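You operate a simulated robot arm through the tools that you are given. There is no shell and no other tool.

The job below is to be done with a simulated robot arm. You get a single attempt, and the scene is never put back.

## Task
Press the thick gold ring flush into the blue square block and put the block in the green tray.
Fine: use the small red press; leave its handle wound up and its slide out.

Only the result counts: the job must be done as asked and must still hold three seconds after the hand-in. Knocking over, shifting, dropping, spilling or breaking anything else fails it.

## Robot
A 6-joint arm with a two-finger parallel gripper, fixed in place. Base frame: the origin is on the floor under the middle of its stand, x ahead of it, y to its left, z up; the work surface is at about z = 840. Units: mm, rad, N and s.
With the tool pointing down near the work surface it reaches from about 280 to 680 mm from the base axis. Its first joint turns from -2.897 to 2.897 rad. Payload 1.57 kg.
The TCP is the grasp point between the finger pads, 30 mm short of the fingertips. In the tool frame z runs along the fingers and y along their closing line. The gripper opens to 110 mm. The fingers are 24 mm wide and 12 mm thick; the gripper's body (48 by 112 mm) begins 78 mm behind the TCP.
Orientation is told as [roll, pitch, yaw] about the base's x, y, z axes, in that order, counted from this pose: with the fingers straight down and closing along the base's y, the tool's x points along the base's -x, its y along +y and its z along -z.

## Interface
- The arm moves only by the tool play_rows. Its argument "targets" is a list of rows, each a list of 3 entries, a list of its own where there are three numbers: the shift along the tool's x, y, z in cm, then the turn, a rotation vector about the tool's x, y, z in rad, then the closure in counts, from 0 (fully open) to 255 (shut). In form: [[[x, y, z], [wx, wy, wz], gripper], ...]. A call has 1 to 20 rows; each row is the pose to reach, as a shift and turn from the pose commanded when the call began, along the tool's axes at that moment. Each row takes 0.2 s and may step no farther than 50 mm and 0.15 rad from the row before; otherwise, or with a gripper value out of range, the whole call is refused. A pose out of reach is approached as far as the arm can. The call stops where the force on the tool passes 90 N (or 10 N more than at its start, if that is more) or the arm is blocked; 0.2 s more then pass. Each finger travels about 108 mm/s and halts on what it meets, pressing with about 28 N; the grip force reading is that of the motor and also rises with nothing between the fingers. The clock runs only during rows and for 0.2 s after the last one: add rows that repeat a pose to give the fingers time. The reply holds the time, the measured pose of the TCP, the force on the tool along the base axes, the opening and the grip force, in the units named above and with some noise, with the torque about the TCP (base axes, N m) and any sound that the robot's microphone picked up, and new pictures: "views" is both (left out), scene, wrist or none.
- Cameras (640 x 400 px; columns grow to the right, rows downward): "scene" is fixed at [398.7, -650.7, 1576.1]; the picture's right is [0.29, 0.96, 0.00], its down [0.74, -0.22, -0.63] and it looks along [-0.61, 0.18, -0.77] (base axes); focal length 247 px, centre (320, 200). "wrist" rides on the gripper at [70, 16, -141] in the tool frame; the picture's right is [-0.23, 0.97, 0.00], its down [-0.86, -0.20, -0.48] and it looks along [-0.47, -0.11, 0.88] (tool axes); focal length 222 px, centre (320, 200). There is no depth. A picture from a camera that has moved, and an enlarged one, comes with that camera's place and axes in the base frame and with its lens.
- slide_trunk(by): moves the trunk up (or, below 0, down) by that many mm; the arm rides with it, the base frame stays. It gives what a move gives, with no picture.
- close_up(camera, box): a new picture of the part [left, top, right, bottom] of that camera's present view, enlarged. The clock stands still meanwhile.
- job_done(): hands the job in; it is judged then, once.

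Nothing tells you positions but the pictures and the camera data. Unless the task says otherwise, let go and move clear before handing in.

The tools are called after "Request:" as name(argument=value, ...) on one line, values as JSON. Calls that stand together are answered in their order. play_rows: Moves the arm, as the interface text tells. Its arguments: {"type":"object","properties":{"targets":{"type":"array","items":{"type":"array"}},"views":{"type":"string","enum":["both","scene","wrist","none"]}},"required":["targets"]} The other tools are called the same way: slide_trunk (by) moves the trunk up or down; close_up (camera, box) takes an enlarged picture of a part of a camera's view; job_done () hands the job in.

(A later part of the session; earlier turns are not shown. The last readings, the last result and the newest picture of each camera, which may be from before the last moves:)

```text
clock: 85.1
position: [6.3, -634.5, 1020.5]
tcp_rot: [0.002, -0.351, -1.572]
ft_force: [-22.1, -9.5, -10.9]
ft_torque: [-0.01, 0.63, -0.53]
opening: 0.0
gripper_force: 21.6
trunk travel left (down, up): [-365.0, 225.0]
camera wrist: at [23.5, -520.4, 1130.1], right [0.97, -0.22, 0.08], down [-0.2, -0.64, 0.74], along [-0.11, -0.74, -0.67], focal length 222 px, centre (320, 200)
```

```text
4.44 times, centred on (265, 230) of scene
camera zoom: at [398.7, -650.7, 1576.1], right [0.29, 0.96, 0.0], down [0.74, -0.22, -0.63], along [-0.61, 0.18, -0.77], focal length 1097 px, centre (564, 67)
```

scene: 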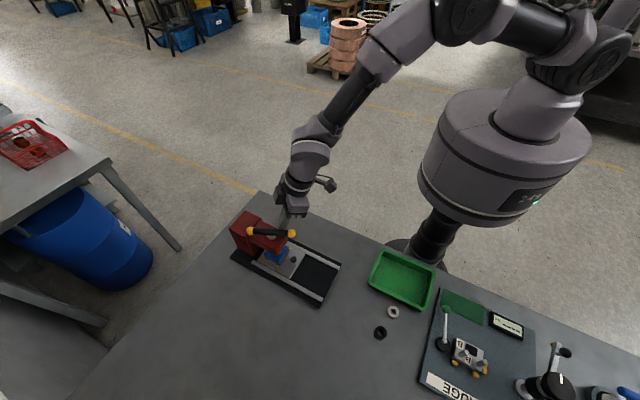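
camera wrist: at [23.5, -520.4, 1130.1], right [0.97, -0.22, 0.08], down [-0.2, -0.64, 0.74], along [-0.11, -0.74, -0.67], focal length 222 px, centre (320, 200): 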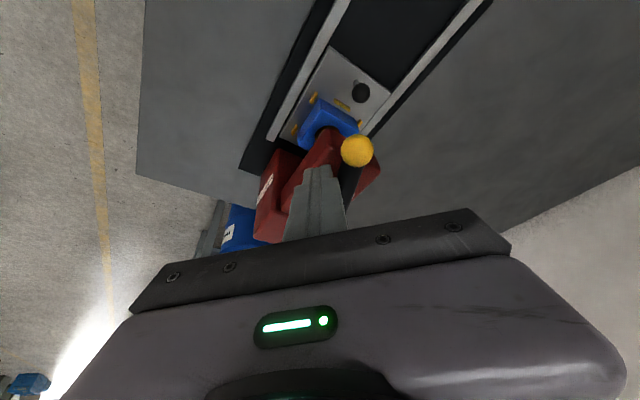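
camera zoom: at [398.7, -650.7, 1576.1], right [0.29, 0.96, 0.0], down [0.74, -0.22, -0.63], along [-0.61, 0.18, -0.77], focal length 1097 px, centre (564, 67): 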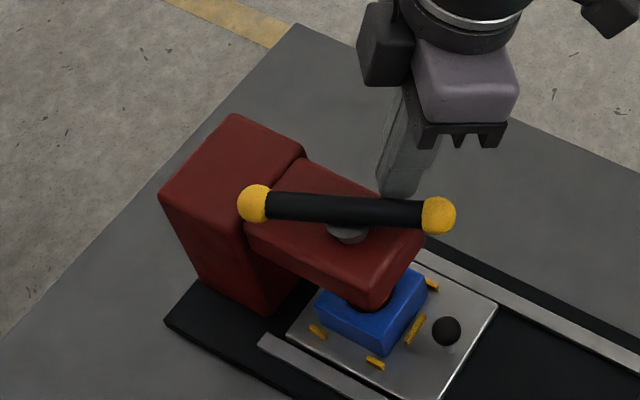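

Pressing has begun (about 25 N on the post) and the handle keeps turning. Continuing another 36°.

Request:
play_rows(targets=[[[0.094, 0.379, -0.034], [0, 0, 0], 255], [[0.151, 0.764, -0.055], [0, 0, 0], 255], [[0.17, 1.152, -0.062], [0, 0, 0], 255], [[0.15, 1.537, -0.055], [0, 0, 0], 255], [[0.094, 1.916, -0.034], [0, 0, 0], 255], [[0, 2.284, 0], [0, 0, 0], 255]], views="both")

Request:
close_up(camera="wrist", box=[220, 60, 420, 220])

Request:
close_up(camera="scene", box=[215, 185, 315, 275])

```text
clock: 86.1
position: [11.4, -632.8, 1019.4]
tcp_rot: [0.001, -0.35, -1.586]
ft_force: [-59.4, -7.1, -13.7]
ft_torque: [0.06, 1.56, -1.29]
opening: 0.0
gripper_force: 21.2
trunk travel left (down, up): [-365.0, 225.0]
stopped in row 5: the force on the tool passed its limit at 93 N (the readings are from after the stop); the commanded pose is now the measured one
camera wrist: at [29.5, -518.9, 1129.8], right [0.97, -0.23, 0.08], down [-0.21, -0.64, 0.74], along [-0.12, -0.74, -0.67], focal length 222 px, centre (320, 200)
```

scene: 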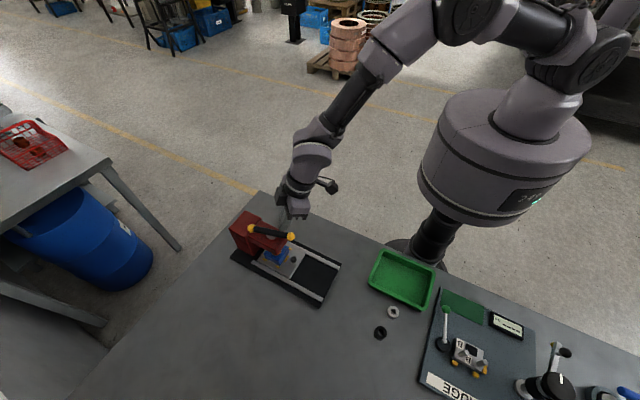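
wrist: 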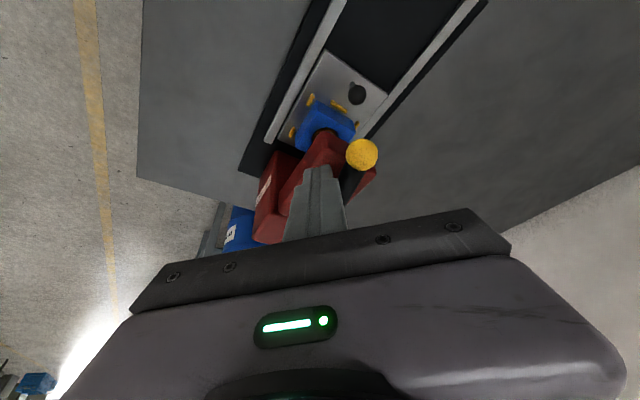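

```text
2.50 times, centred on (320, 140) of wrist
camera zoom: at [29.5, -518.9, 1129.8], right [0.97, -0.23, 0.08], down [-0.21, -0.64, 0.74], along [-0.12, -0.74, -0.67], focal length 555 px, centre (320, 350)
```

zoom: 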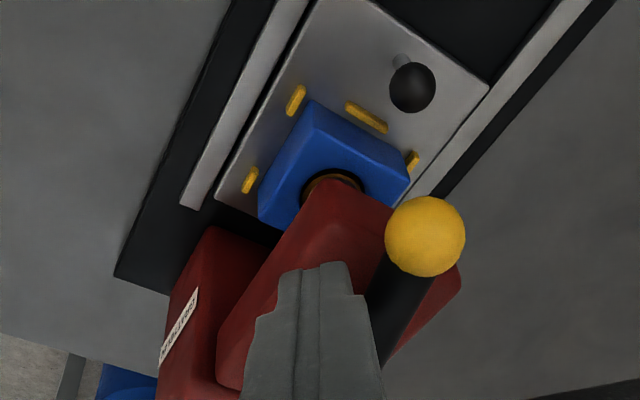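

```text
4.44 times, centred on (265, 230) of scene
camera zoom: at [398.7, -650.7, 1576.1], right [0.29, 0.96, 0.0], down [0.74, -0.22, -0.63], along [-0.61, 0.18, -0.77], focal length 1097 px, centre (564, 67)
```

zoom: 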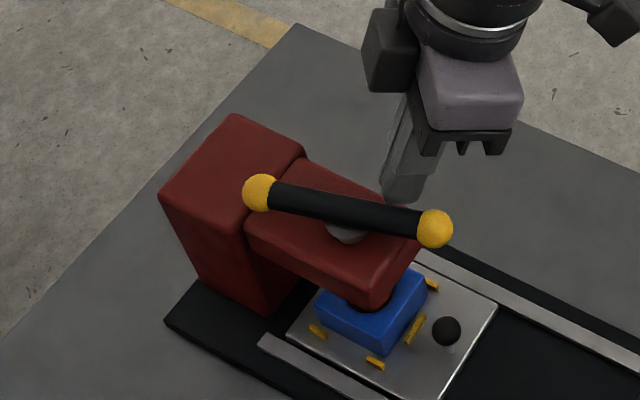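

The force limit stopped me with the handle resisting strongly. Let me inspect the ring in the block to see whether it is flush or jammed.

Request:
close_up(camera="wrist", box=[296, 95, 366, 155])

Request:
close_up(camera="scene", box=[265, 235, 305, 270])

```text
6.67 times, centred on (331, 125) of wrist
camera zoom: at [29.5, -518.9, 1129.8], right [0.97, -0.23, 0.08], down [-0.21, -0.64, 0.74], along [-0.12, -0.74, -0.67], focal length 1481 px, centre (247, 700)
```

zoom: 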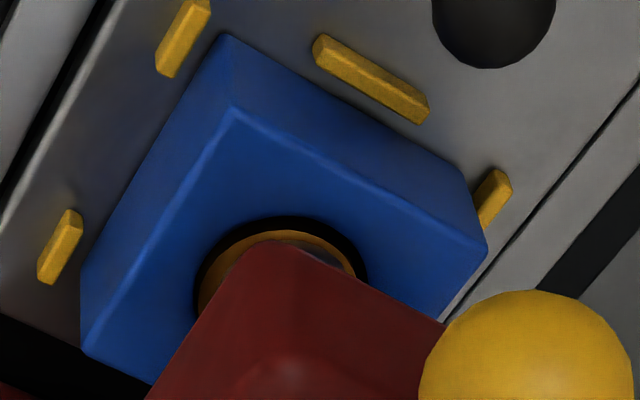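

```text
11.43 times, centred on (285, 252) of scene
camera zoom: at [398.7, -650.7, 1576.1], right [0.29, 0.96, 0.0], down [0.74, -0.22, -0.63], along [-0.61, 0.18, -0.77], focal length 2822 px, centre (720, -400)
```

zoom: 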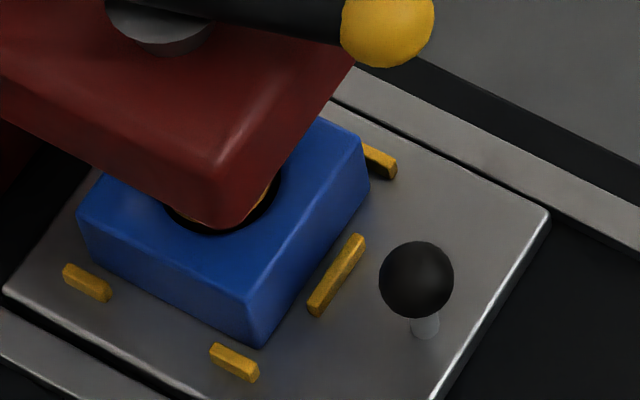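

The ring now looks nearly flush with the ram resting on it. I'll push a bit more in tiny steps to see if there is any travel left.

Request:
play_rows(targets=[[[0.03, 0.2, -0.01], [0, 0, 0], 255], [[0.05, 0.4, -0.02], [0, 0, 0], 255], [[0.07, 0.6, -0.02], [0, 0, 0], 255], [[0.07, 0.6, -0.02], [0, 0, 0], 255]], views="none")

Request:
close_up(camera="wrist", box=[296, 95, 366, 155])

Request:
close_up(camera="scene", box=[215, 185, 315, 275])

```text
clock: 87.1
position: [10.2, -632.3, 1020.0]
tcp_rot: [0.007, -0.346, -1.591]
ft_force: [-85.3, -7.9, -13.3]
ft_torque: [0.08, 2.18, -1.84]
opening: 0.0
gripper_force: 20.9
trunk travel left (down, up): [-365.0, 225.0]
```

```text
6.67 times, centred on (331, 125) of wrist
camera zoom: at [29.6, -518.1, 1130.1], right [0.97, -0.23, 0.08], down [-0.21, -0.64, 0.74], along [-0.12, -0.74, -0.67], focal length 1481 px, centre (247, 700)
```

zoom: 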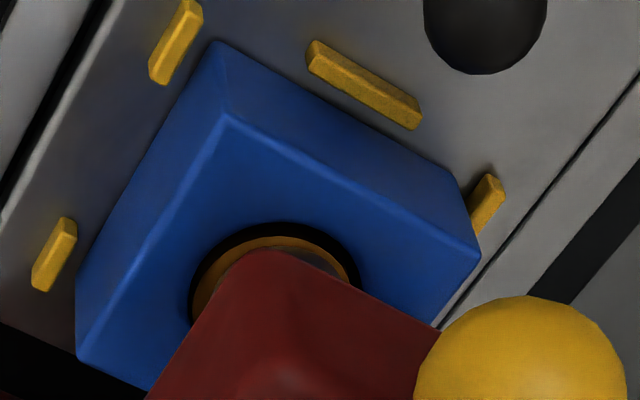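

```text
4.44 times, centred on (265, 230) of scene
camera zoom: at [398.7, -650.7, 1576.1], right [0.29, 0.96, 0.0], down [0.74, -0.22, -0.63], along [-0.61, 0.18, -0.77], focal length 1097 px, centre (564, 67)
```

zoom: 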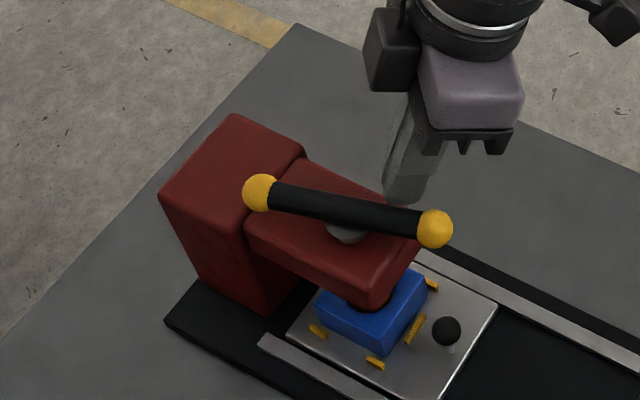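

No more movement at 85 N, so the ram has bottomed out. Now I'll swing the post round to the other side and wind the handle back up counter-clockwise.

Request:
play_rows(targets=[[[-0.087, -0.973, -0.032], [0, 0, 0], 255], [[-0.383, -1.68, 0.076], [0, 0, 0], 255], [[-0.81, -2.306, 0.232], [0, 0, 0], 255], [[-1.35, -2.823, 0.429], [0, 0, 0], 255], [[-1.979, -3.21, 0.659], [0, 0, 0], 255], [[-2.671, -3.449, 0.911], [0, 0, 0], 255], [[-3.393, -3.53, 1.175], [0, 0, 0], 255], [[-4.115, -3.449, 1.438], [0, 0, 0], 255], [[-4.807, -3.21, 1.691], [0, 0, 0], 255], [[-5.476, -2.823, 1.871], [0, 0, 0], 255], [[-6.059, -2.306, 2.009], [0, 0, 0], 255], [[-6.52, -1.68, 2.114], [0, 0, 0], 255]], views="both")

Request:
close_up(camera="wrist", box=[180, 60, 400, 220])

Request:
close_up(camera="scene", box=[215, 185, 315, 275])

```text
clock: 89.7
position: [6.1, -699.3, 1024.3]
tcp_rot: [-0.003, -0.349, -1.578]
ft_force: [-1.8, -1.9, 0.9]
ft_torque: [-0.03, 0.05, 0.02]
opening: 0.3
gripper_force: 21.6
trunk travel left (down, up): [-365.0, 225.0]
camera wrist: at [25.5, -585.1, 1133.8], right [0.97, -0.22, 0.08], down [-0.2, -0.64, 0.74], along [-0.12, -0.74, -0.66], focal length 222 px, centre (320, 200)
```

scene: 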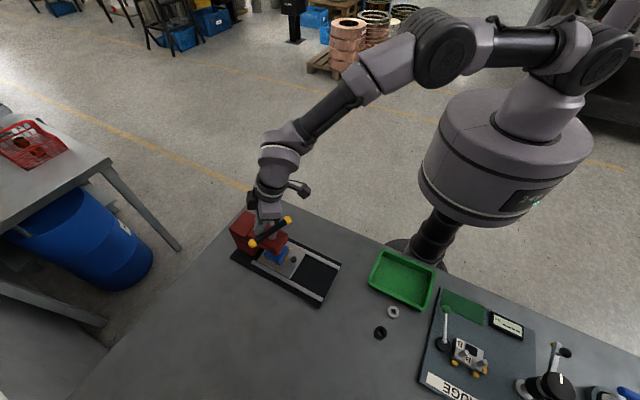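
wrist: 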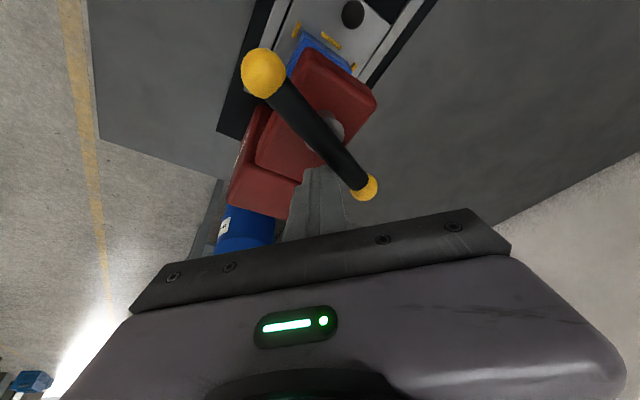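

```text
2.50 times, centred on (290, 140) of wrist
camera zoom: at [25.5, -585.1, 1133.8], right [0.97, -0.22, 0.08], down [-0.2, -0.64, 0.74], along [-0.12, -0.74, -0.66], focal length 555 px, centre (395, 350)
```

zoom: 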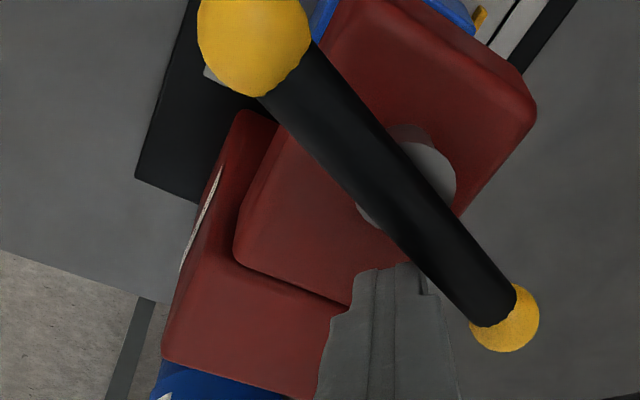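

```text
4.44 times, centred on (265, 230) of scene
camera zoom: at [398.7, -650.7, 1576.1], right [0.29, 0.96, 0.0], down [0.74, -0.22, -0.63], along [-0.61, 0.18, -0.77], focal length 1097 px, centre (564, 67)
```

zoom: 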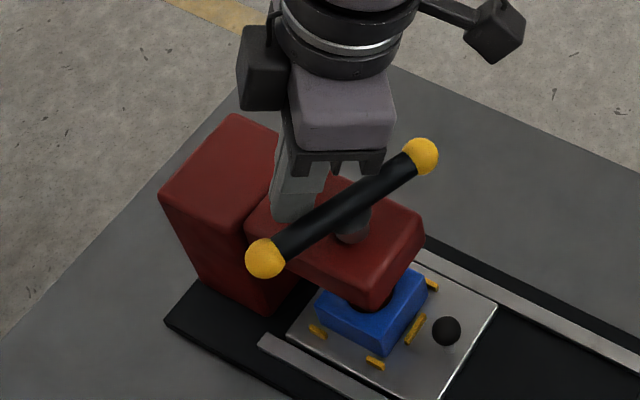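

The handle is unwinding easily (53° so far). I'll continue winding it up.

Request:
play_rows(targets=[[[-0.564, 0.531, 0.174], [0, 0, 0], 255], [[-0.677, 1.3, 0.151], [0, 0, 0], 255], [[-0.635, 2.069, 0.083], [0, 0, 0], 255], [[-0.449, 2.805, -0.049], [0, 0, 0], 255], [[-0.124, 3.475, -0.232], [0, 0, 0], 255], [[0.324, 4.05, -0.459], [0, 0, 0], 255], [[0.874, 4.504, -0.724], [0, 0, 0], 255], [[1.503, 4.819, -1.006], [0, 0, 0], 255], [[2.176, 4.98, -1.316], [0, 0, 0], 255], [[2.864, 4.98, -1.631], [0, 0, 0], 255], [[3.537, 4.819, -1.941], [0, 0, 0], 255], [[4.163, 4.504, -2.233], [0, 0, 0], 255], [[4.716, 4.05, -2.488], [0, 0, 0], 255]], views="both")

Request:
close_up(camera="wrist", box=[180, 60, 400, 220])

Request:
close_up(camera="scene", box=[215, 185, 315, 275])

```text
clock: 92.5
position: [47.6, -645.3, 1030.5]
tcp_rot: [-0.003, -0.349, -1.579]
ft_force: [0.0, -0.4, 0.1]
ft_torque: [0.05, -0.02, -0.03]
opening: 0.0
gripper_force: 20.6
trunk travel left (down, up): [-365.0, 225.0]
camera wrist: at [66.5, -531.4, 1140.6], right [0.97, -0.22, 0.08], down [-0.2, -0.64, 0.74], along [-0.12, -0.74, -0.67], focal length 222 px, centre (320, 200)
```

scene: 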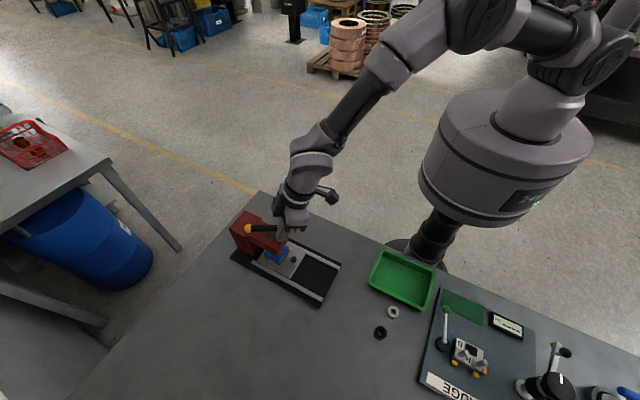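
wrist: 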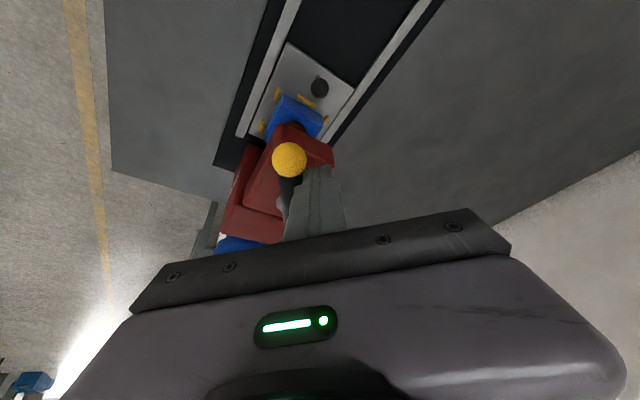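

```text
2.50 times, centred on (290, 140) of wrist
camera zoom: at [66.5, -531.4, 1140.6], right [0.97, -0.22, 0.08], down [-0.2, -0.64, 0.74], along [-0.12, -0.74, -0.67], focal length 555 px, centre (395, 350)
```

zoom: 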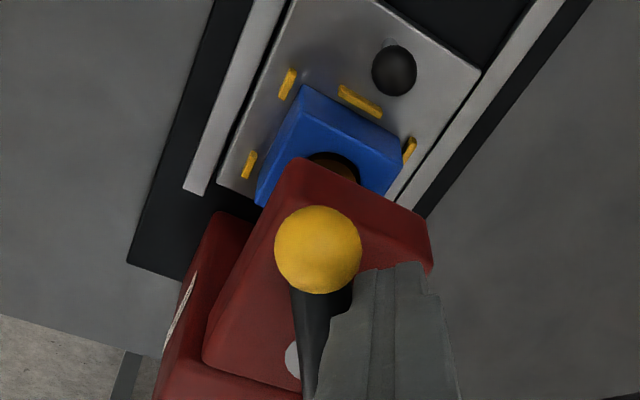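

```text
4.44 times, centred on (265, 230) of scene
camera zoom: at [398.7, -650.7, 1576.1], right [0.29, 0.96, 0.0], down [0.74, -0.22, -0.63], along [-0.61, 0.18, -0.77], focal length 1097 px, centre (564, 67)
```

zoom: 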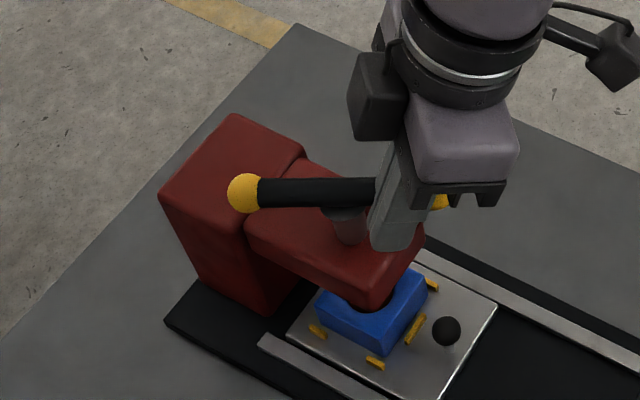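

Request:
play_rows(targets=[[[0.448, -0.575, -0.227], [0, 0, 0], 255], [[0.773, -1.245, -0.41], [0, 0, 0], 255], [[0.959, -1.981, -0.542], [0, 0, 0], 255], [[0.998, -2.75, -0.62], [0, 0, 0], 255], [[0.998, -2.75, -0.62], [0, 0, 0], 255]], views="both")

Request:
close_up(camera="wrist", box=[180, 60, 400, 220])

Request:
close_up(camera="scene", box=[215, 185, 315, 275])

```text
clock: 93.7
position: [21.0, -634.8, 1033.7]
tcp_rot: [-0.001, -0.35, -1.578]
ft_force: [2.9, -0.5, -1.3]
ft_torque: [0.0, -0.04, 0.02]
opening: 0.1
gripper_force: 21.2
trunk travel left (down, up): [-365.0, 225.0]
camera wrist: at [39.3, -520.4, 1142.9], right [0.97, -0.22, 0.08], down [-0.2, -0.64, 0.74], along [-0.12, -0.74, -0.67], focal length 222 px, centre (320, 200)
```

scene: 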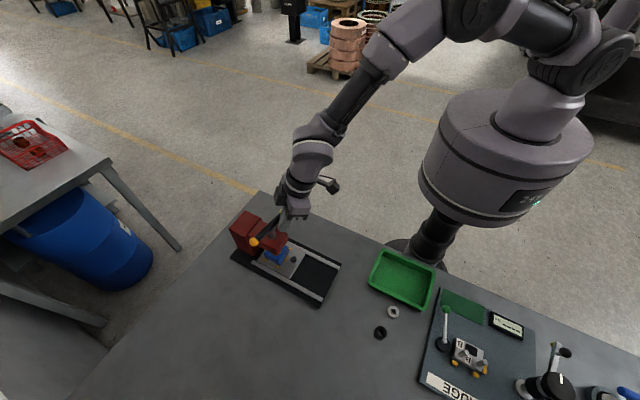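
wrist: 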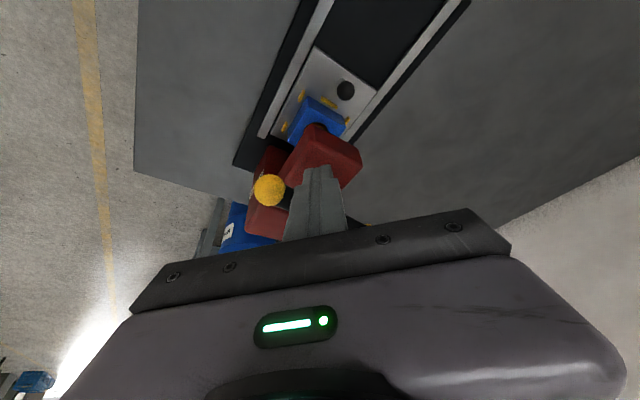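

```text
2.50 times, centred on (290, 140) of wrist
camera zoom: at [39.3, -520.4, 1142.9], right [0.97, -0.22, 0.08], down [-0.2, -0.64, 0.74], along [-0.12, -0.74, -0.67], focal length 555 px, centre (395, 350)
```

zoom: 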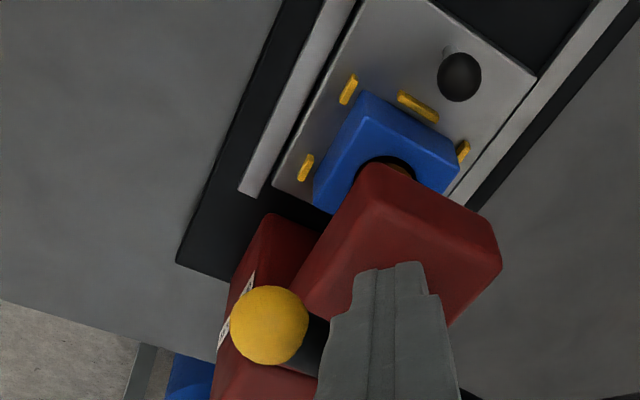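

```text
4.44 times, centred on (265, 230) of scene
camera zoom: at [398.7, -650.7, 1576.1], right [0.29, 0.96, 0.0], down [0.74, -0.22, -0.63], along [-0.61, 0.18, -0.77], focal length 1097 px, centre (564, 67)
```

zoom: 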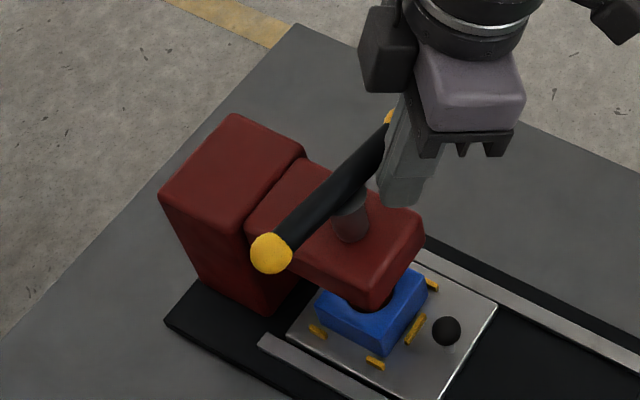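

Request:
play_rows(targets=[[[-0.04, -0.387, -0.018], [0, 0, 0], 255], [[-0.11, -0.769, -0.024], [0, 0, 0], 255], [[-0.11, -0.769, -0.024], [0, 0, 0], 255]], views="none")

Request:
close_up(camera="scene", box=[215, 185, 315, 275])

```text
clock: 94.5
position: [16.0, -634.2, 1035.3]
tcp_rot: [-0.004, -0.349, -1.579]
ft_force: [22.2, 2.9, -0.9]
ft_torque: [0.07, -0.28, 0.31]
opening: 0.2
gripper_force: 20.8
trunk travel left (down, up): [-365.0, 225.0]
```

```text
4.44 times, centred on (265, 230) of scene
camera zoom: at [398.7, -650.7, 1576.1], right [0.29, 0.96, 0.0], down [0.74, -0.22, -0.63], along [-0.61, 0.18, -0.77], focal length 1097 px, centre (564, 67)
```

zoom: 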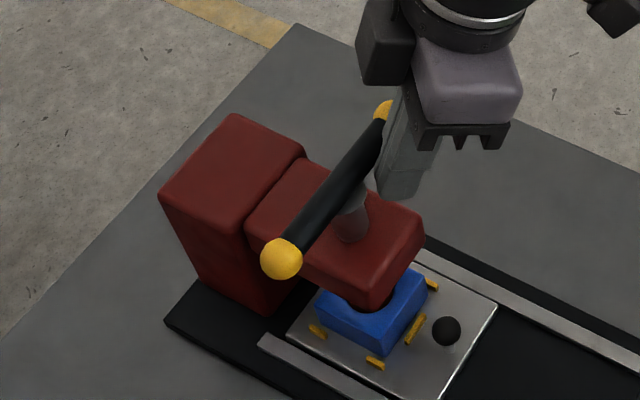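

The upper stop is felt (22 N) and the handle is back at its original place. I'll move the post away, up and inward, then take off the tilt.

Request:
play_rows(targets=[[[0, 0.4, 0], [0, 0, 0], 255], [[0, 0.9, 0], [0, 0, 0], 255], [[-1.37, 0.9, -3.76], [0, 0, 0], 255], [[-2.74, 0.9, -7.52], [0, 0, 0], 255], [[0.08, 0.9, -8.55], [0, 0, 0], 255], [[2.9, 0.9, -9.58], [0, 0, 0], 255], [[2.9, 0.9, -9.58], [0, 0, 0], 255]], views="both")

Request:
close_up(camera="scene", box=[215, 185, 315, 275])

```text
clock: 96.1
position: [22.1, -575.9, 1113.5]
tcp_rot: [-0.002, -0.351, -1.578]
ft_force: [-0.2, 0.3, -0.1]
ft_torque: [-0.02, 0.03, -0.01]
opening: 0.0
gripper_force: 21.2
trunk travel left (down, up): [-365.0, 225.0]
camera wrist: at [40.1, -460.9, 1223.7], right [0.97, -0.22, 0.08], down [-0.2, -0.64, 0.74], along [-0.12, -0.74, -0.66], focal length 222 px, centre (320, 200)
```

scene: 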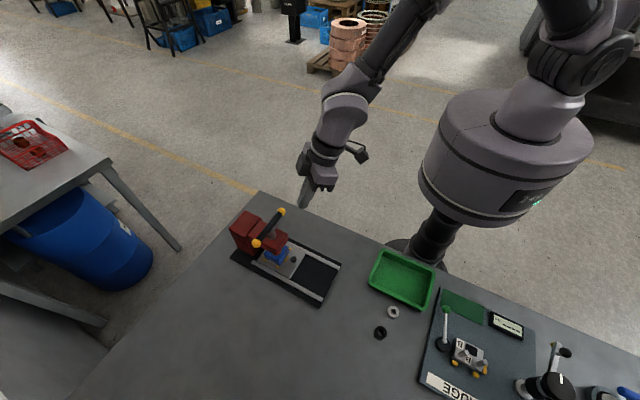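
wrist: 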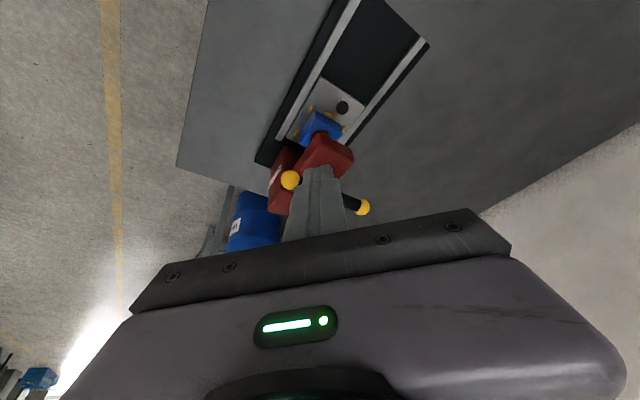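

```text
4.44 times, centred on (265, 230) of scene
camera zoom: at [398.7, -650.7, 1576.1], right [0.29, 0.96, 0.0], down [0.74, -0.22, -0.63], along [-0.61, 0.18, -0.77], focal length 1097 px, centre (564, 67)
```

zoom: 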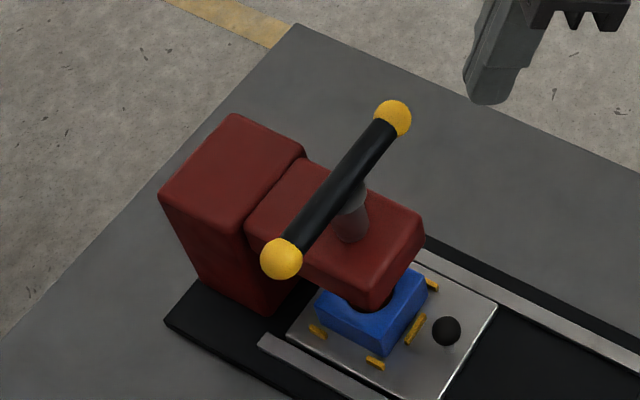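

The handle is exactly where it started. Now I'll remove the tilt, go back to yaw -135°, and lower the trunk to its first height.

Request:
play_rows(targets=[[[0, 0, 0], [0, 0.12, 0], 255], [[0, 0, 0], [0, 0.24, 0], 200], [[0, 0, 0], [0, 0.35, 0], 150], [[0, 0, 0], [0, 0.35, 0], 150]], views="none")

Request:
play_rows(targets=[[[0, 0, 0], [0, 0, 0.13], 150], [[0, 0, 0], [0, 0, 0.26], 150], [[0, 0, 0], [0, 0, 0.39], 150], [[0, 0, 0], [0, 0, 0.52], 150], [[0, 0, 0], [0, 0, 0.65], 150], [[0, 0, 0], [0, 0, 0.778], 150], [[0, 0, 0], [0, 0, 0.778], 150]], views="none")

Request:
slide_trunk(by=-140)

```text
clock: 97.1
position: [22.8, -574.4, 1115.1]
tcp_rot: [-0.001, 0.0, -1.58]
ft_force: [0.6, -0.2, 0.6]
ft_torque: [0.02, 0.02, -0.01]
opening: 45.4
gripper_force: 0.0
trunk travel left (down, up): [-365.0, 225.0]
```

```text
clock: 98.7
position: [22.1, -575.4, 1113.6]
tcp_rot: [-0.002, -0.001, -2.359]
ft_force: [0.0, -0.5, 0.5]
ft_torque: [0.0, -0.01, 0.02]
opening: 45.3
gripper_force: 0.0
trunk travel left (down, up): [-365.0, 225.0]
```

```text
clock: 100.4
position: [22.3, -575.0, 974.7]
tcp_rot: [-0.002, -0.002, -2.36]
ft_force: [-0.3, -0.1, 0.0]
ft_torque: [-0.02, 0.03, 0.0]
opening: 45.3
gripper_force: 0.0
trunk travel left (down, up): [-225.0, 365.0]
```

Request:
play_rows(targets=[[[0, 0, -2.6], [0, 0, 0], 150], [[0, 0, -5.14], [0, 0, 0], 150], [[1.0, 2.3, -5.14], [0, -0.1, 0], 150], [[1.9, 4.7, -5.14], [0, -0.2, 0], 150], [[2.86, 7.03, -5.14], [0, -0.3, 0], 150], [[2.86, 7.03, -5.14], [0, -0.3, 0], 150]], views="both")

Request:
close_up(camera="wrist", box=[250, 70, 390, 200])

```text
clock: 101.8
position: [92.1, -604.4, 1027.0]
tcp_rot: [0.0, -0.301, -2.357]
ft_force: [0.6, -0.9, -0.5]
ft_torque: [-0.02, -0.02, 0.0]
opening: 45.6
gripper_force: 0.1
trunk travel left (down, up): [-225.0, 365.0]
camera wrist: at [182.8, -539.8, 1141.2], right [0.53, -0.84, 0.07], down [-0.62, -0.34, 0.71], along [-0.58, -0.42, -0.7], focal length 222 px, centre (320, 200)
```

scene: 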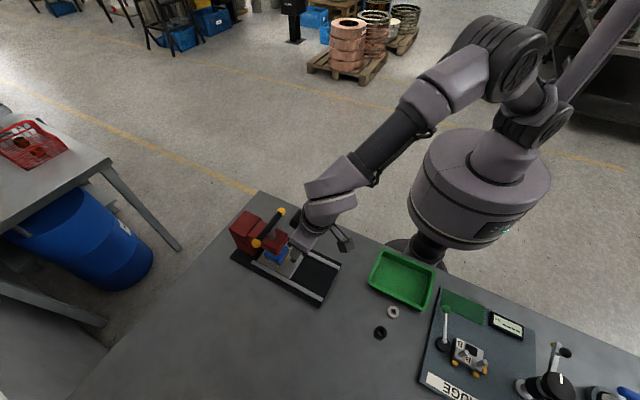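
wrist: 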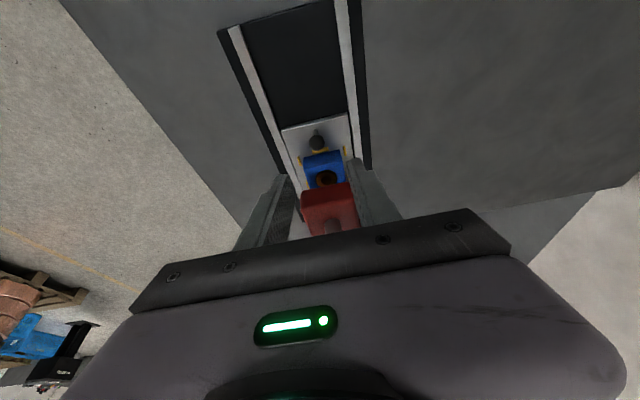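

```text
3.08 times, centred on (320, 135) of wrist
camera zoom: at [182.8, -539.8, 1141.2], right [0.53, -0.84, 0.07], down [-0.62, -0.34, 0.71], along [-0.58, -0.42, -0.7], focal length 684 px, centre (320, 400)
```

zoom: 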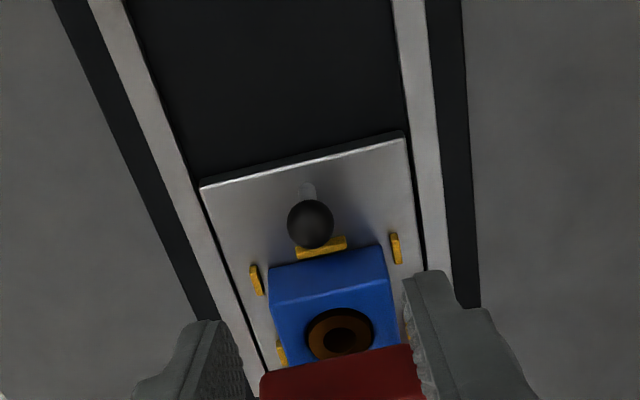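

Request:
close_up(camera="wrist", box=[300, 145, 350, 185])

```text
10.00 times, centred on (325, 165) of wrist
camera zoom: at [182.8, -539.8, 1141.2], right [0.53, -0.84, 0.07], down [-0.62, -0.34, 0.71], along [-0.58, -0.42, -0.7], focal length 2221 px, centre (270, 550)
```

zoom: 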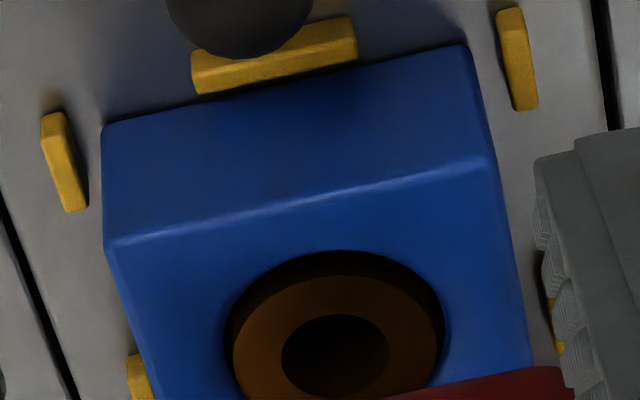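

The ring may still stand a few millimetres proud, so I need a low side view to judge that before sliding out. Moving to the earlier side-view pose.

Request:
play_rows(targets=[[[3.82, -0.1, -1.18], [0, -0.12, 0], 150], [[7.64, -0.2, -2.36], [0, -0.24, 0], 150], [[11.28, -0.28, -3.49], [0, -0.36, 0], 150], [[11.87, -0.28, -1.58], [0, -0.48, 0], 150], [[12.76, -0.28, 1.29], [0, -0.6, 0], 150], [[13.67, -0.28, 4.25], [0, -0.6, 0], 150], [[13.67, -0.28, 4.25], [0, -0.6, 0], 150]], views="wrist")

Request:
close_up(camera="wrist", box=[290, 140, 370, 200])

```text
clock: 103.4
position: [174.6, -520.8, 944.5]
tcp_rot: [-0.003, -0.902, -2.357]
ft_force: [0.2, -0.6, 0.1]
ft_torque: [0.01, -0.01, -0.02]
opening: 45.4
gripper_force: 0.0
trunk travel left (down, up): [-225.0, 365.0]
camera wrist: at [296.8, -422.3, 978.1], right [0.59, -0.79, 0.18], down [-0.25, 0.03, 0.97], along [-0.77, -0.61, -0.18], focal length 222 px, centre (320, 200)
```

wrist: 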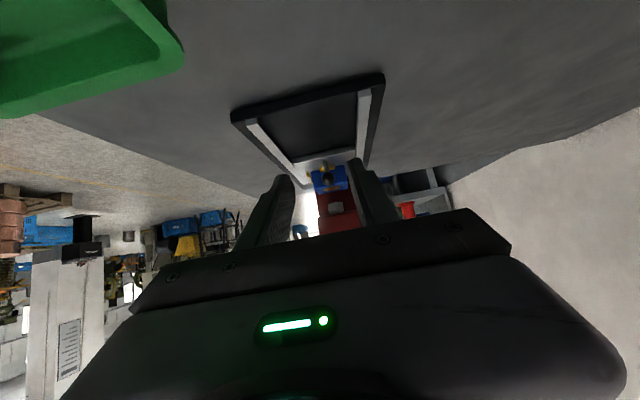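

```text
6.67 times, centred on (330, 170) of wrist
camera zoom: at [296.8, -422.3, 978.1], right [0.59, -0.79, 0.18], down [-0.25, 0.03, 0.97], along [-0.77, -0.61, -0.18], focal length 1481 px, centre (253, 400)
```

zoom: 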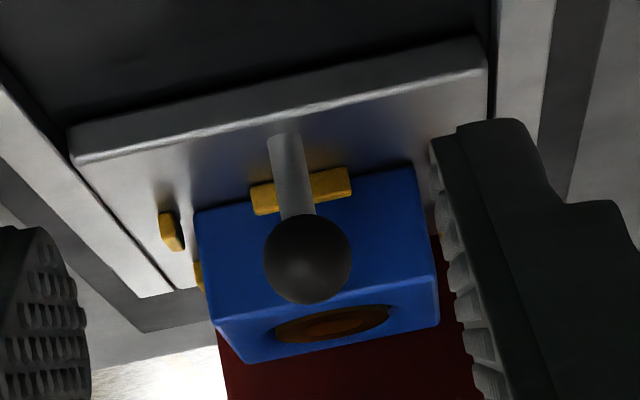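

Request:
close_up(camera="wrist", box=[314, 172, 354, 202])

```text
13.33 times, centred on (334, 187) of wrist
camera zoom: at [296.8, -422.3, 978.1], right [0.59, -0.79, 0.18], down [-0.25, 0.03, 0.97], along [-0.77, -0.61, -0.18], focal length 2962 px, centre (133, 373)
```

zoom: 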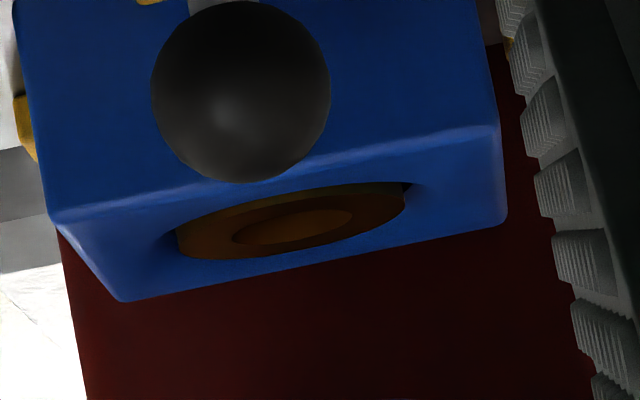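

The low view suggests the ring is still slightly proud. I'll get closer and lower for a better look.

Request:
play_rows(targets=[[[-0.28, 0, 2.5], [0, 0, 0], 150], [[-0.56, 0, 5.0], [0, 0, 0], 150], [[-0.84, 0, 7.5], [0, 0, 0], 150], [[-0.84, 0, 7.5], [0, 0, 0], 150]], views="wrist")

Request:
close_up(camera="wrist", box=[300, 160, 360, 205])

```text
clock: 104.4
position: [128.5, -565.6, 904.6]
tcp_rot: [-0.002, -0.9, -2.355]
ft_force: [0.0, 0.4, -0.6]
ft_torque: [0.02, 0.03, 0.0]
opening: 45.2
gripper_force: 0.0
trunk travel left (down, up): [-225.0, 365.0]
camera wrist: at [250.5, -467.7, 939.0], right [0.59, -0.79, 0.18], down [-0.25, 0.03, 0.97], along [-0.77, -0.61, -0.18], focal length 222 px, centre (320, 200)
```

wrist: 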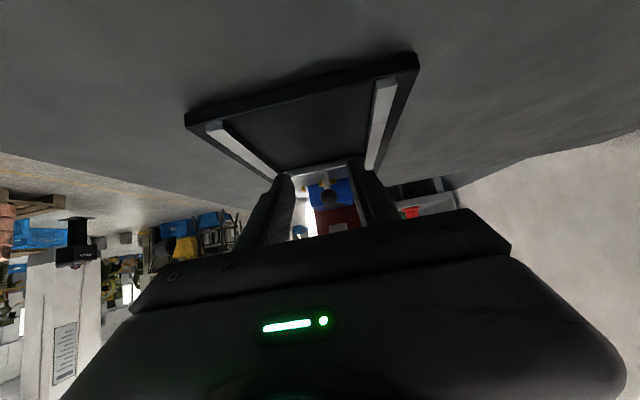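

```text
8.89 times, centred on (330, 182) of wrist
camera zoom: at [250.5, -467.7, 939.0], right [0.59, -0.79, 0.18], down [-0.25, 0.03, 0.97], along [-0.77, -0.61, -0.18], focal length 1974 px, centre (231, 356)
```

zoom: 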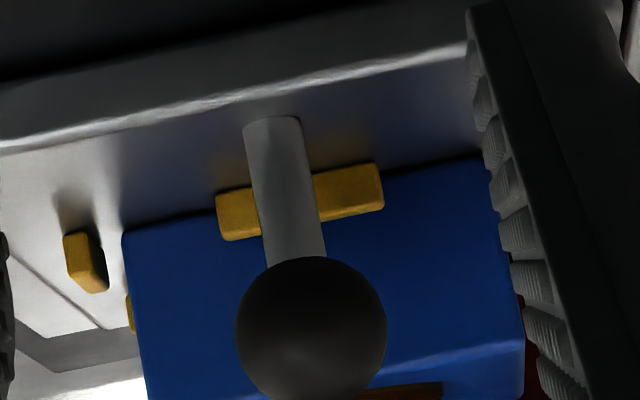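

Request:
close_up(camera="wrist", box=[318, 190, 362, 223])

```text
12.12 times, centred on (340, 206) of wrist
camera zoom: at [250.5, -467.7, 939.0], right [0.59, -0.79, 0.18], down [-0.25, 0.03, 0.97], along [-0.77, -0.61, -0.18], focal length 2692 px, centre (78, 121)
```

zoom: 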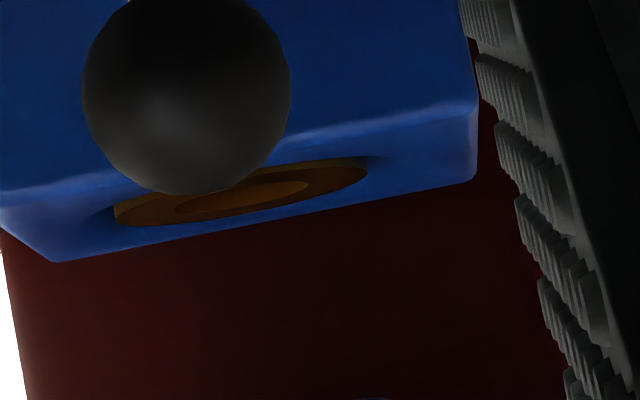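

The ring stands about 1.2 mm proud, so it needs a second press with more leverage (pushing at the handle's ball end). First I'll retreat upright and raise the trunk again.

Request:
play_rows(targets=[[[0.3, 0, -3.6], [0, 0.13, 0], 150], [[0.6, 0, -7.19], [0, 0.26, 0], 150], [[-1.75, 0, -9.05], [0, 0.39, 0], 150], [[-4.1, 0, -10.92], [0, 0.52, 0], 200], [[-5.67, 0, -12.16], [0, 0.65, 0], 255], [[-5.67, 0, -12.16], [0, 0.78, 0], 255], [[-5.67, 0, -12.16], [0, 0.9, 0], 255], [[-5.67, 0, -12.16], [0, 0.9, 0], 255]], views="none")

Request:
slide_trunk(by=140)

```text
clock: 106.2
position: [172.1, -522.3, 1025.1]
tcp_rot: [0.0, -0.001, -2.357]
ft_force: [0.1, 0.8, 0.1]
ft_torque: [0.0, 0.0, -0.02]
opening: 0.0
gripper_force: 21.3
trunk travel left (down, up): [-225.0, 365.0]
```

```text
clock: 107.8
position: [171.0, -522.6, 1164.2]
tcp_rot: [-0.001, -0.002, -2.357]
ft_force: [-0.3, 0.3, -0.3]
ft_torque: [-0.02, -0.03, -0.02]
opening: 0.0
gripper_force: 21.8
trunk travel left (down, up): [-365.0, 225.0]
```

Request:
play_rows(targets=[[[-3.76, -1.4, 0.4], [0, 0, 0], 255], [[-7.53, -2.8, 0.8], [0, 0, 0], 255], [[-11.3, -4.2, 1.1], [0, 0, 0], 255], [[-15.06, -5.59, 1.5], [0, 0, 0], 255], [[-15.06, -5.59, 1.5], [0, 0, 0], 255]], views="none")

Request:
play_rows(targets=[[[0, 0, 0], [-0.085, -0.085, 0], 255], [[0, 0, 0], [-0.17, -0.17, 0], 255], [[0, 0, 0], [-0.2475, -0.2475, 0], 255], [[0, 0, 0], [-0.2475, -0.2475, 0], 255]], views="none")

```text
clock: 109.0
position: [23.8, -588.5, 1150.1]
tcp_rot: [0.0, -0.003, -2.356]
ft_force: [0.2, -0.3, 0.4]
ft_torque: [-0.01, -0.02, 0.0]
opening: 0.0
gripper_force: 21.6
trunk travel left (down, up): [-365.0, 225.0]
```

```text
clock: 110.0
position: [25.1, -589.9, 1149.8]
tcp_rot: [0.251, -0.245, -2.389]
ft_force: [0.5, -0.4, 0.1]
ft_torque: [0.01, 0.03, 0.01]
opening: 0.0
gripper_force: 21.6
trunk travel left (down, up): [-365.0, 225.0]
```

Request:
play_rows(targets=[[[-0.42, 1.82, 2.7], [0, 0, 0], 255], [[-0.84, 3.65, 5.41], [0, 0, 0], 255], [[-1.25, 5.47, 8.12], [0, 0, 0], 255], [[-0.57, 4.79, 10.75], [0, 0, 0], 255], [[0.1, 4.11, 13.38], [0, 0, 0], 255], [[0.1, 4.11, 13.38], [0, 0, 0], 255]], views="both")

Request:
close_up(camera="scene", box=[215, 185, 315, 275])

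```text
clock: 111.5
position: [53.9, -661.0, 1034.1]
tcp_rot: [0.253, -0.246, -2.387]
ft_force: [-0.2, 0.6, 0.9]
ft_torque: [0.04, -0.03, 0.03]
opening: 0.1
gripper_force: 21.5
trunk travel left (down, up): [-365.0, 225.0]
camera wrist: at [116.8, -576.6, 1153.9], right [0.53, -0.8, 0.29], down [-0.74, -0.27, 0.61], along [-0.41, -0.54, -0.74], focal length 222 px, centre (320, 200)
```

scene: 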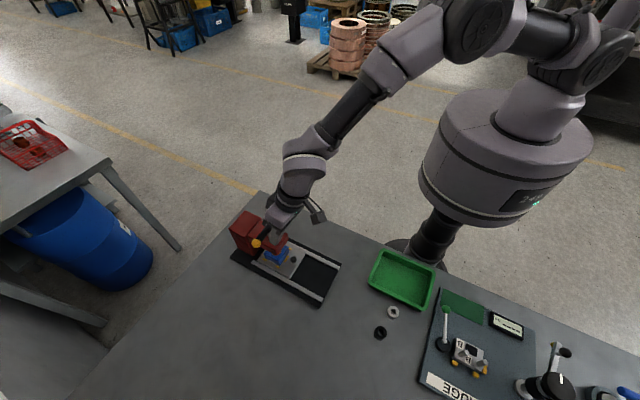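
wrist: 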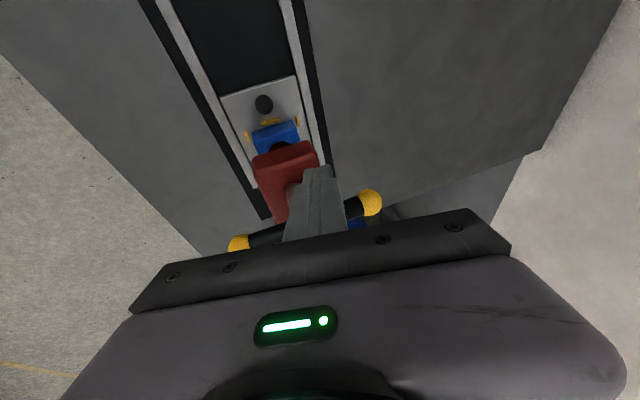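

```text
4.44 times, centred on (265, 230) of scene
camera zoom: at [398.7, -650.7, 1576.1], right [0.29, 0.96, 0.0], down [0.74, -0.22, -0.63], along [-0.61, 0.18, -0.77], focal length 1097 px, centre (564, 67)
```

zoom: 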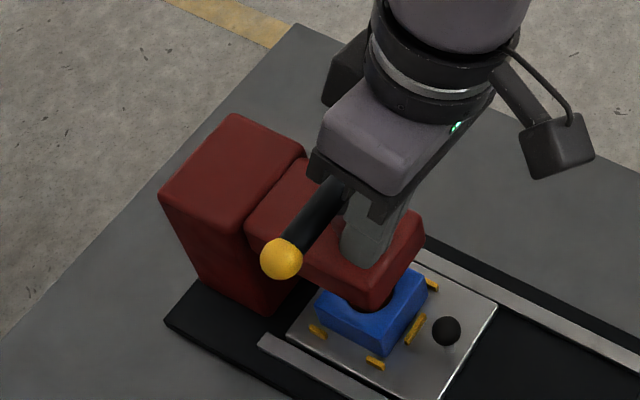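

In position again. I'll wind the handle down with one long orbit.

Request:
play_rows(targets=[[[-0.422, 0.594, 0.262], [0, 0, 0], 255], [[-0.964, 1.078, 0.527], [0, 0, 0], 255], [[-1.576, 1.406, 0.832], [0, 0, 0], 255], [[-2.254, 1.588, 1.116], [0, 0, 0], 255], [[-2.97, 1.616, 1.371], [0, 0, 0], 255], [[-3.692, 1.488, 1.586], [0, 0, 0], 255], [[-4.385, 1.205, 1.755], [0, 0, 0], 255], [[-5.02, 0.784, 1.872], [0, 0, 0], 255], [[-5.566, 0.238, 1.934], [0, 0, 0], 255], [[-6.0, -0.41, 1.941], [0, 0, 0], 255], [[-6.298, -1.132, 1.894], [0, 0, 0], 255], [[-6.449, -1.897, 1.798], [0, 0, 0], 255], [[-6.445, -2.675, 1.659], [0, 0, 0], 255], [[-6.286, -3.43, 1.484], [0, 0, 0], 255], [[-5.975, -4.133, 1.286], [0, 0, 0], 255], [[-5.527, -4.753, 1.072], [0, 0, 0], 255], [[-4.957, -5.265, 0.856], [0, 0, 0], 255], [[-4.293, -5.647, 0.648], [0, 0, 0], 255], [[-3.56, -5.882, 0.46], [0, 0, 0], 255]], views="both")

Request:
close_up(camera="scene", box=[215, 185, 315, 275])

Request:
close_up(camera="wrist", box=[220, 60, 420, 220])

```text
clock: 115.5
position: [-11.6, -648.0, 1024.7]
tcp_rot: [0.253, -0.247, -2.388]
ft_force: [0.2, 0.0, 0.1]
ft_torque: [-0.02, -0.01, -0.02]
opening: 0.1
gripper_force: 21.0
trunk travel left (down, up): [-365.0, 225.0]
camera wrist: at [50.9, -563.4, 1144.5], right [0.53, -0.8, 0.29], down [-0.74, -0.27, 0.61], along [-0.41, -0.54, -0.74], focal length 222 px, centre (320, 200)
```

scene: 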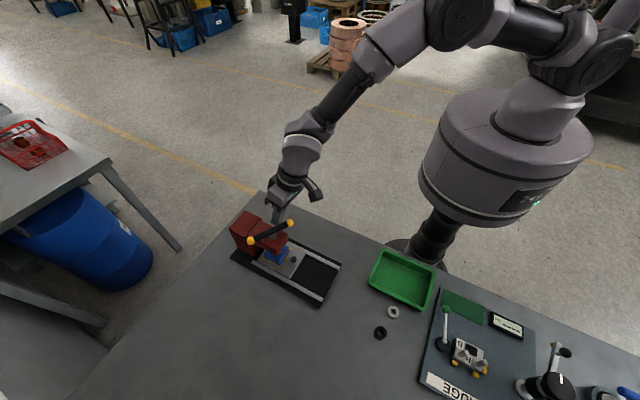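
wrist: 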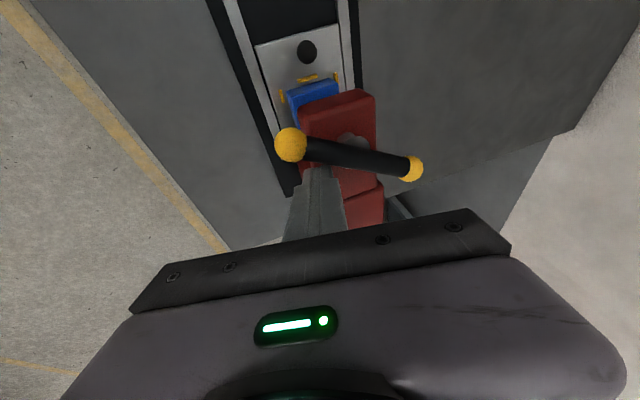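

```text
4.44 times, centred on (265, 230) of scene
camera zoom: at [398.7, -650.7, 1576.1], right [0.29, 0.96, 0.0], down [0.74, -0.22, -0.63], along [-0.61, 0.18, -0.77], focal length 1097 px, centre (564, 67)
```

zoom: 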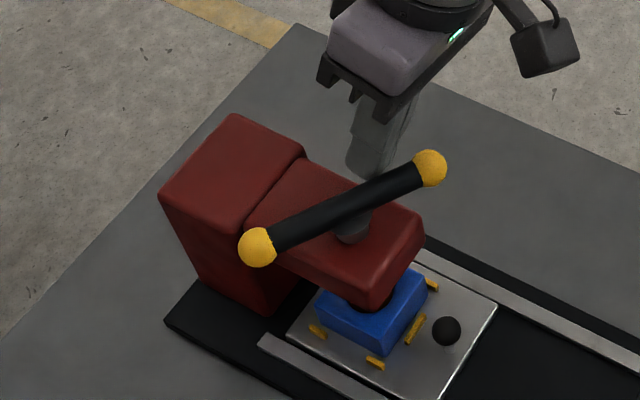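

```text
2.50 times, centred on (320, 140) of wrist
camera zoom: at [50.9, -563.4, 1144.5], right [0.53, -0.8, 0.29], down [-0.74, -0.27, 0.61], along [-0.41, -0.54, -0.74], focal length 555 px, centre (320, 350)
```

zoom: 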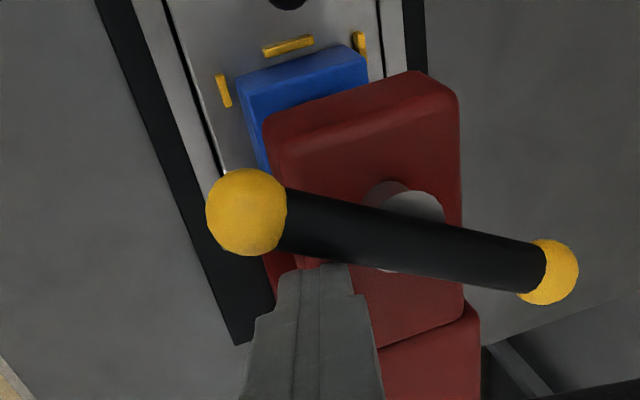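

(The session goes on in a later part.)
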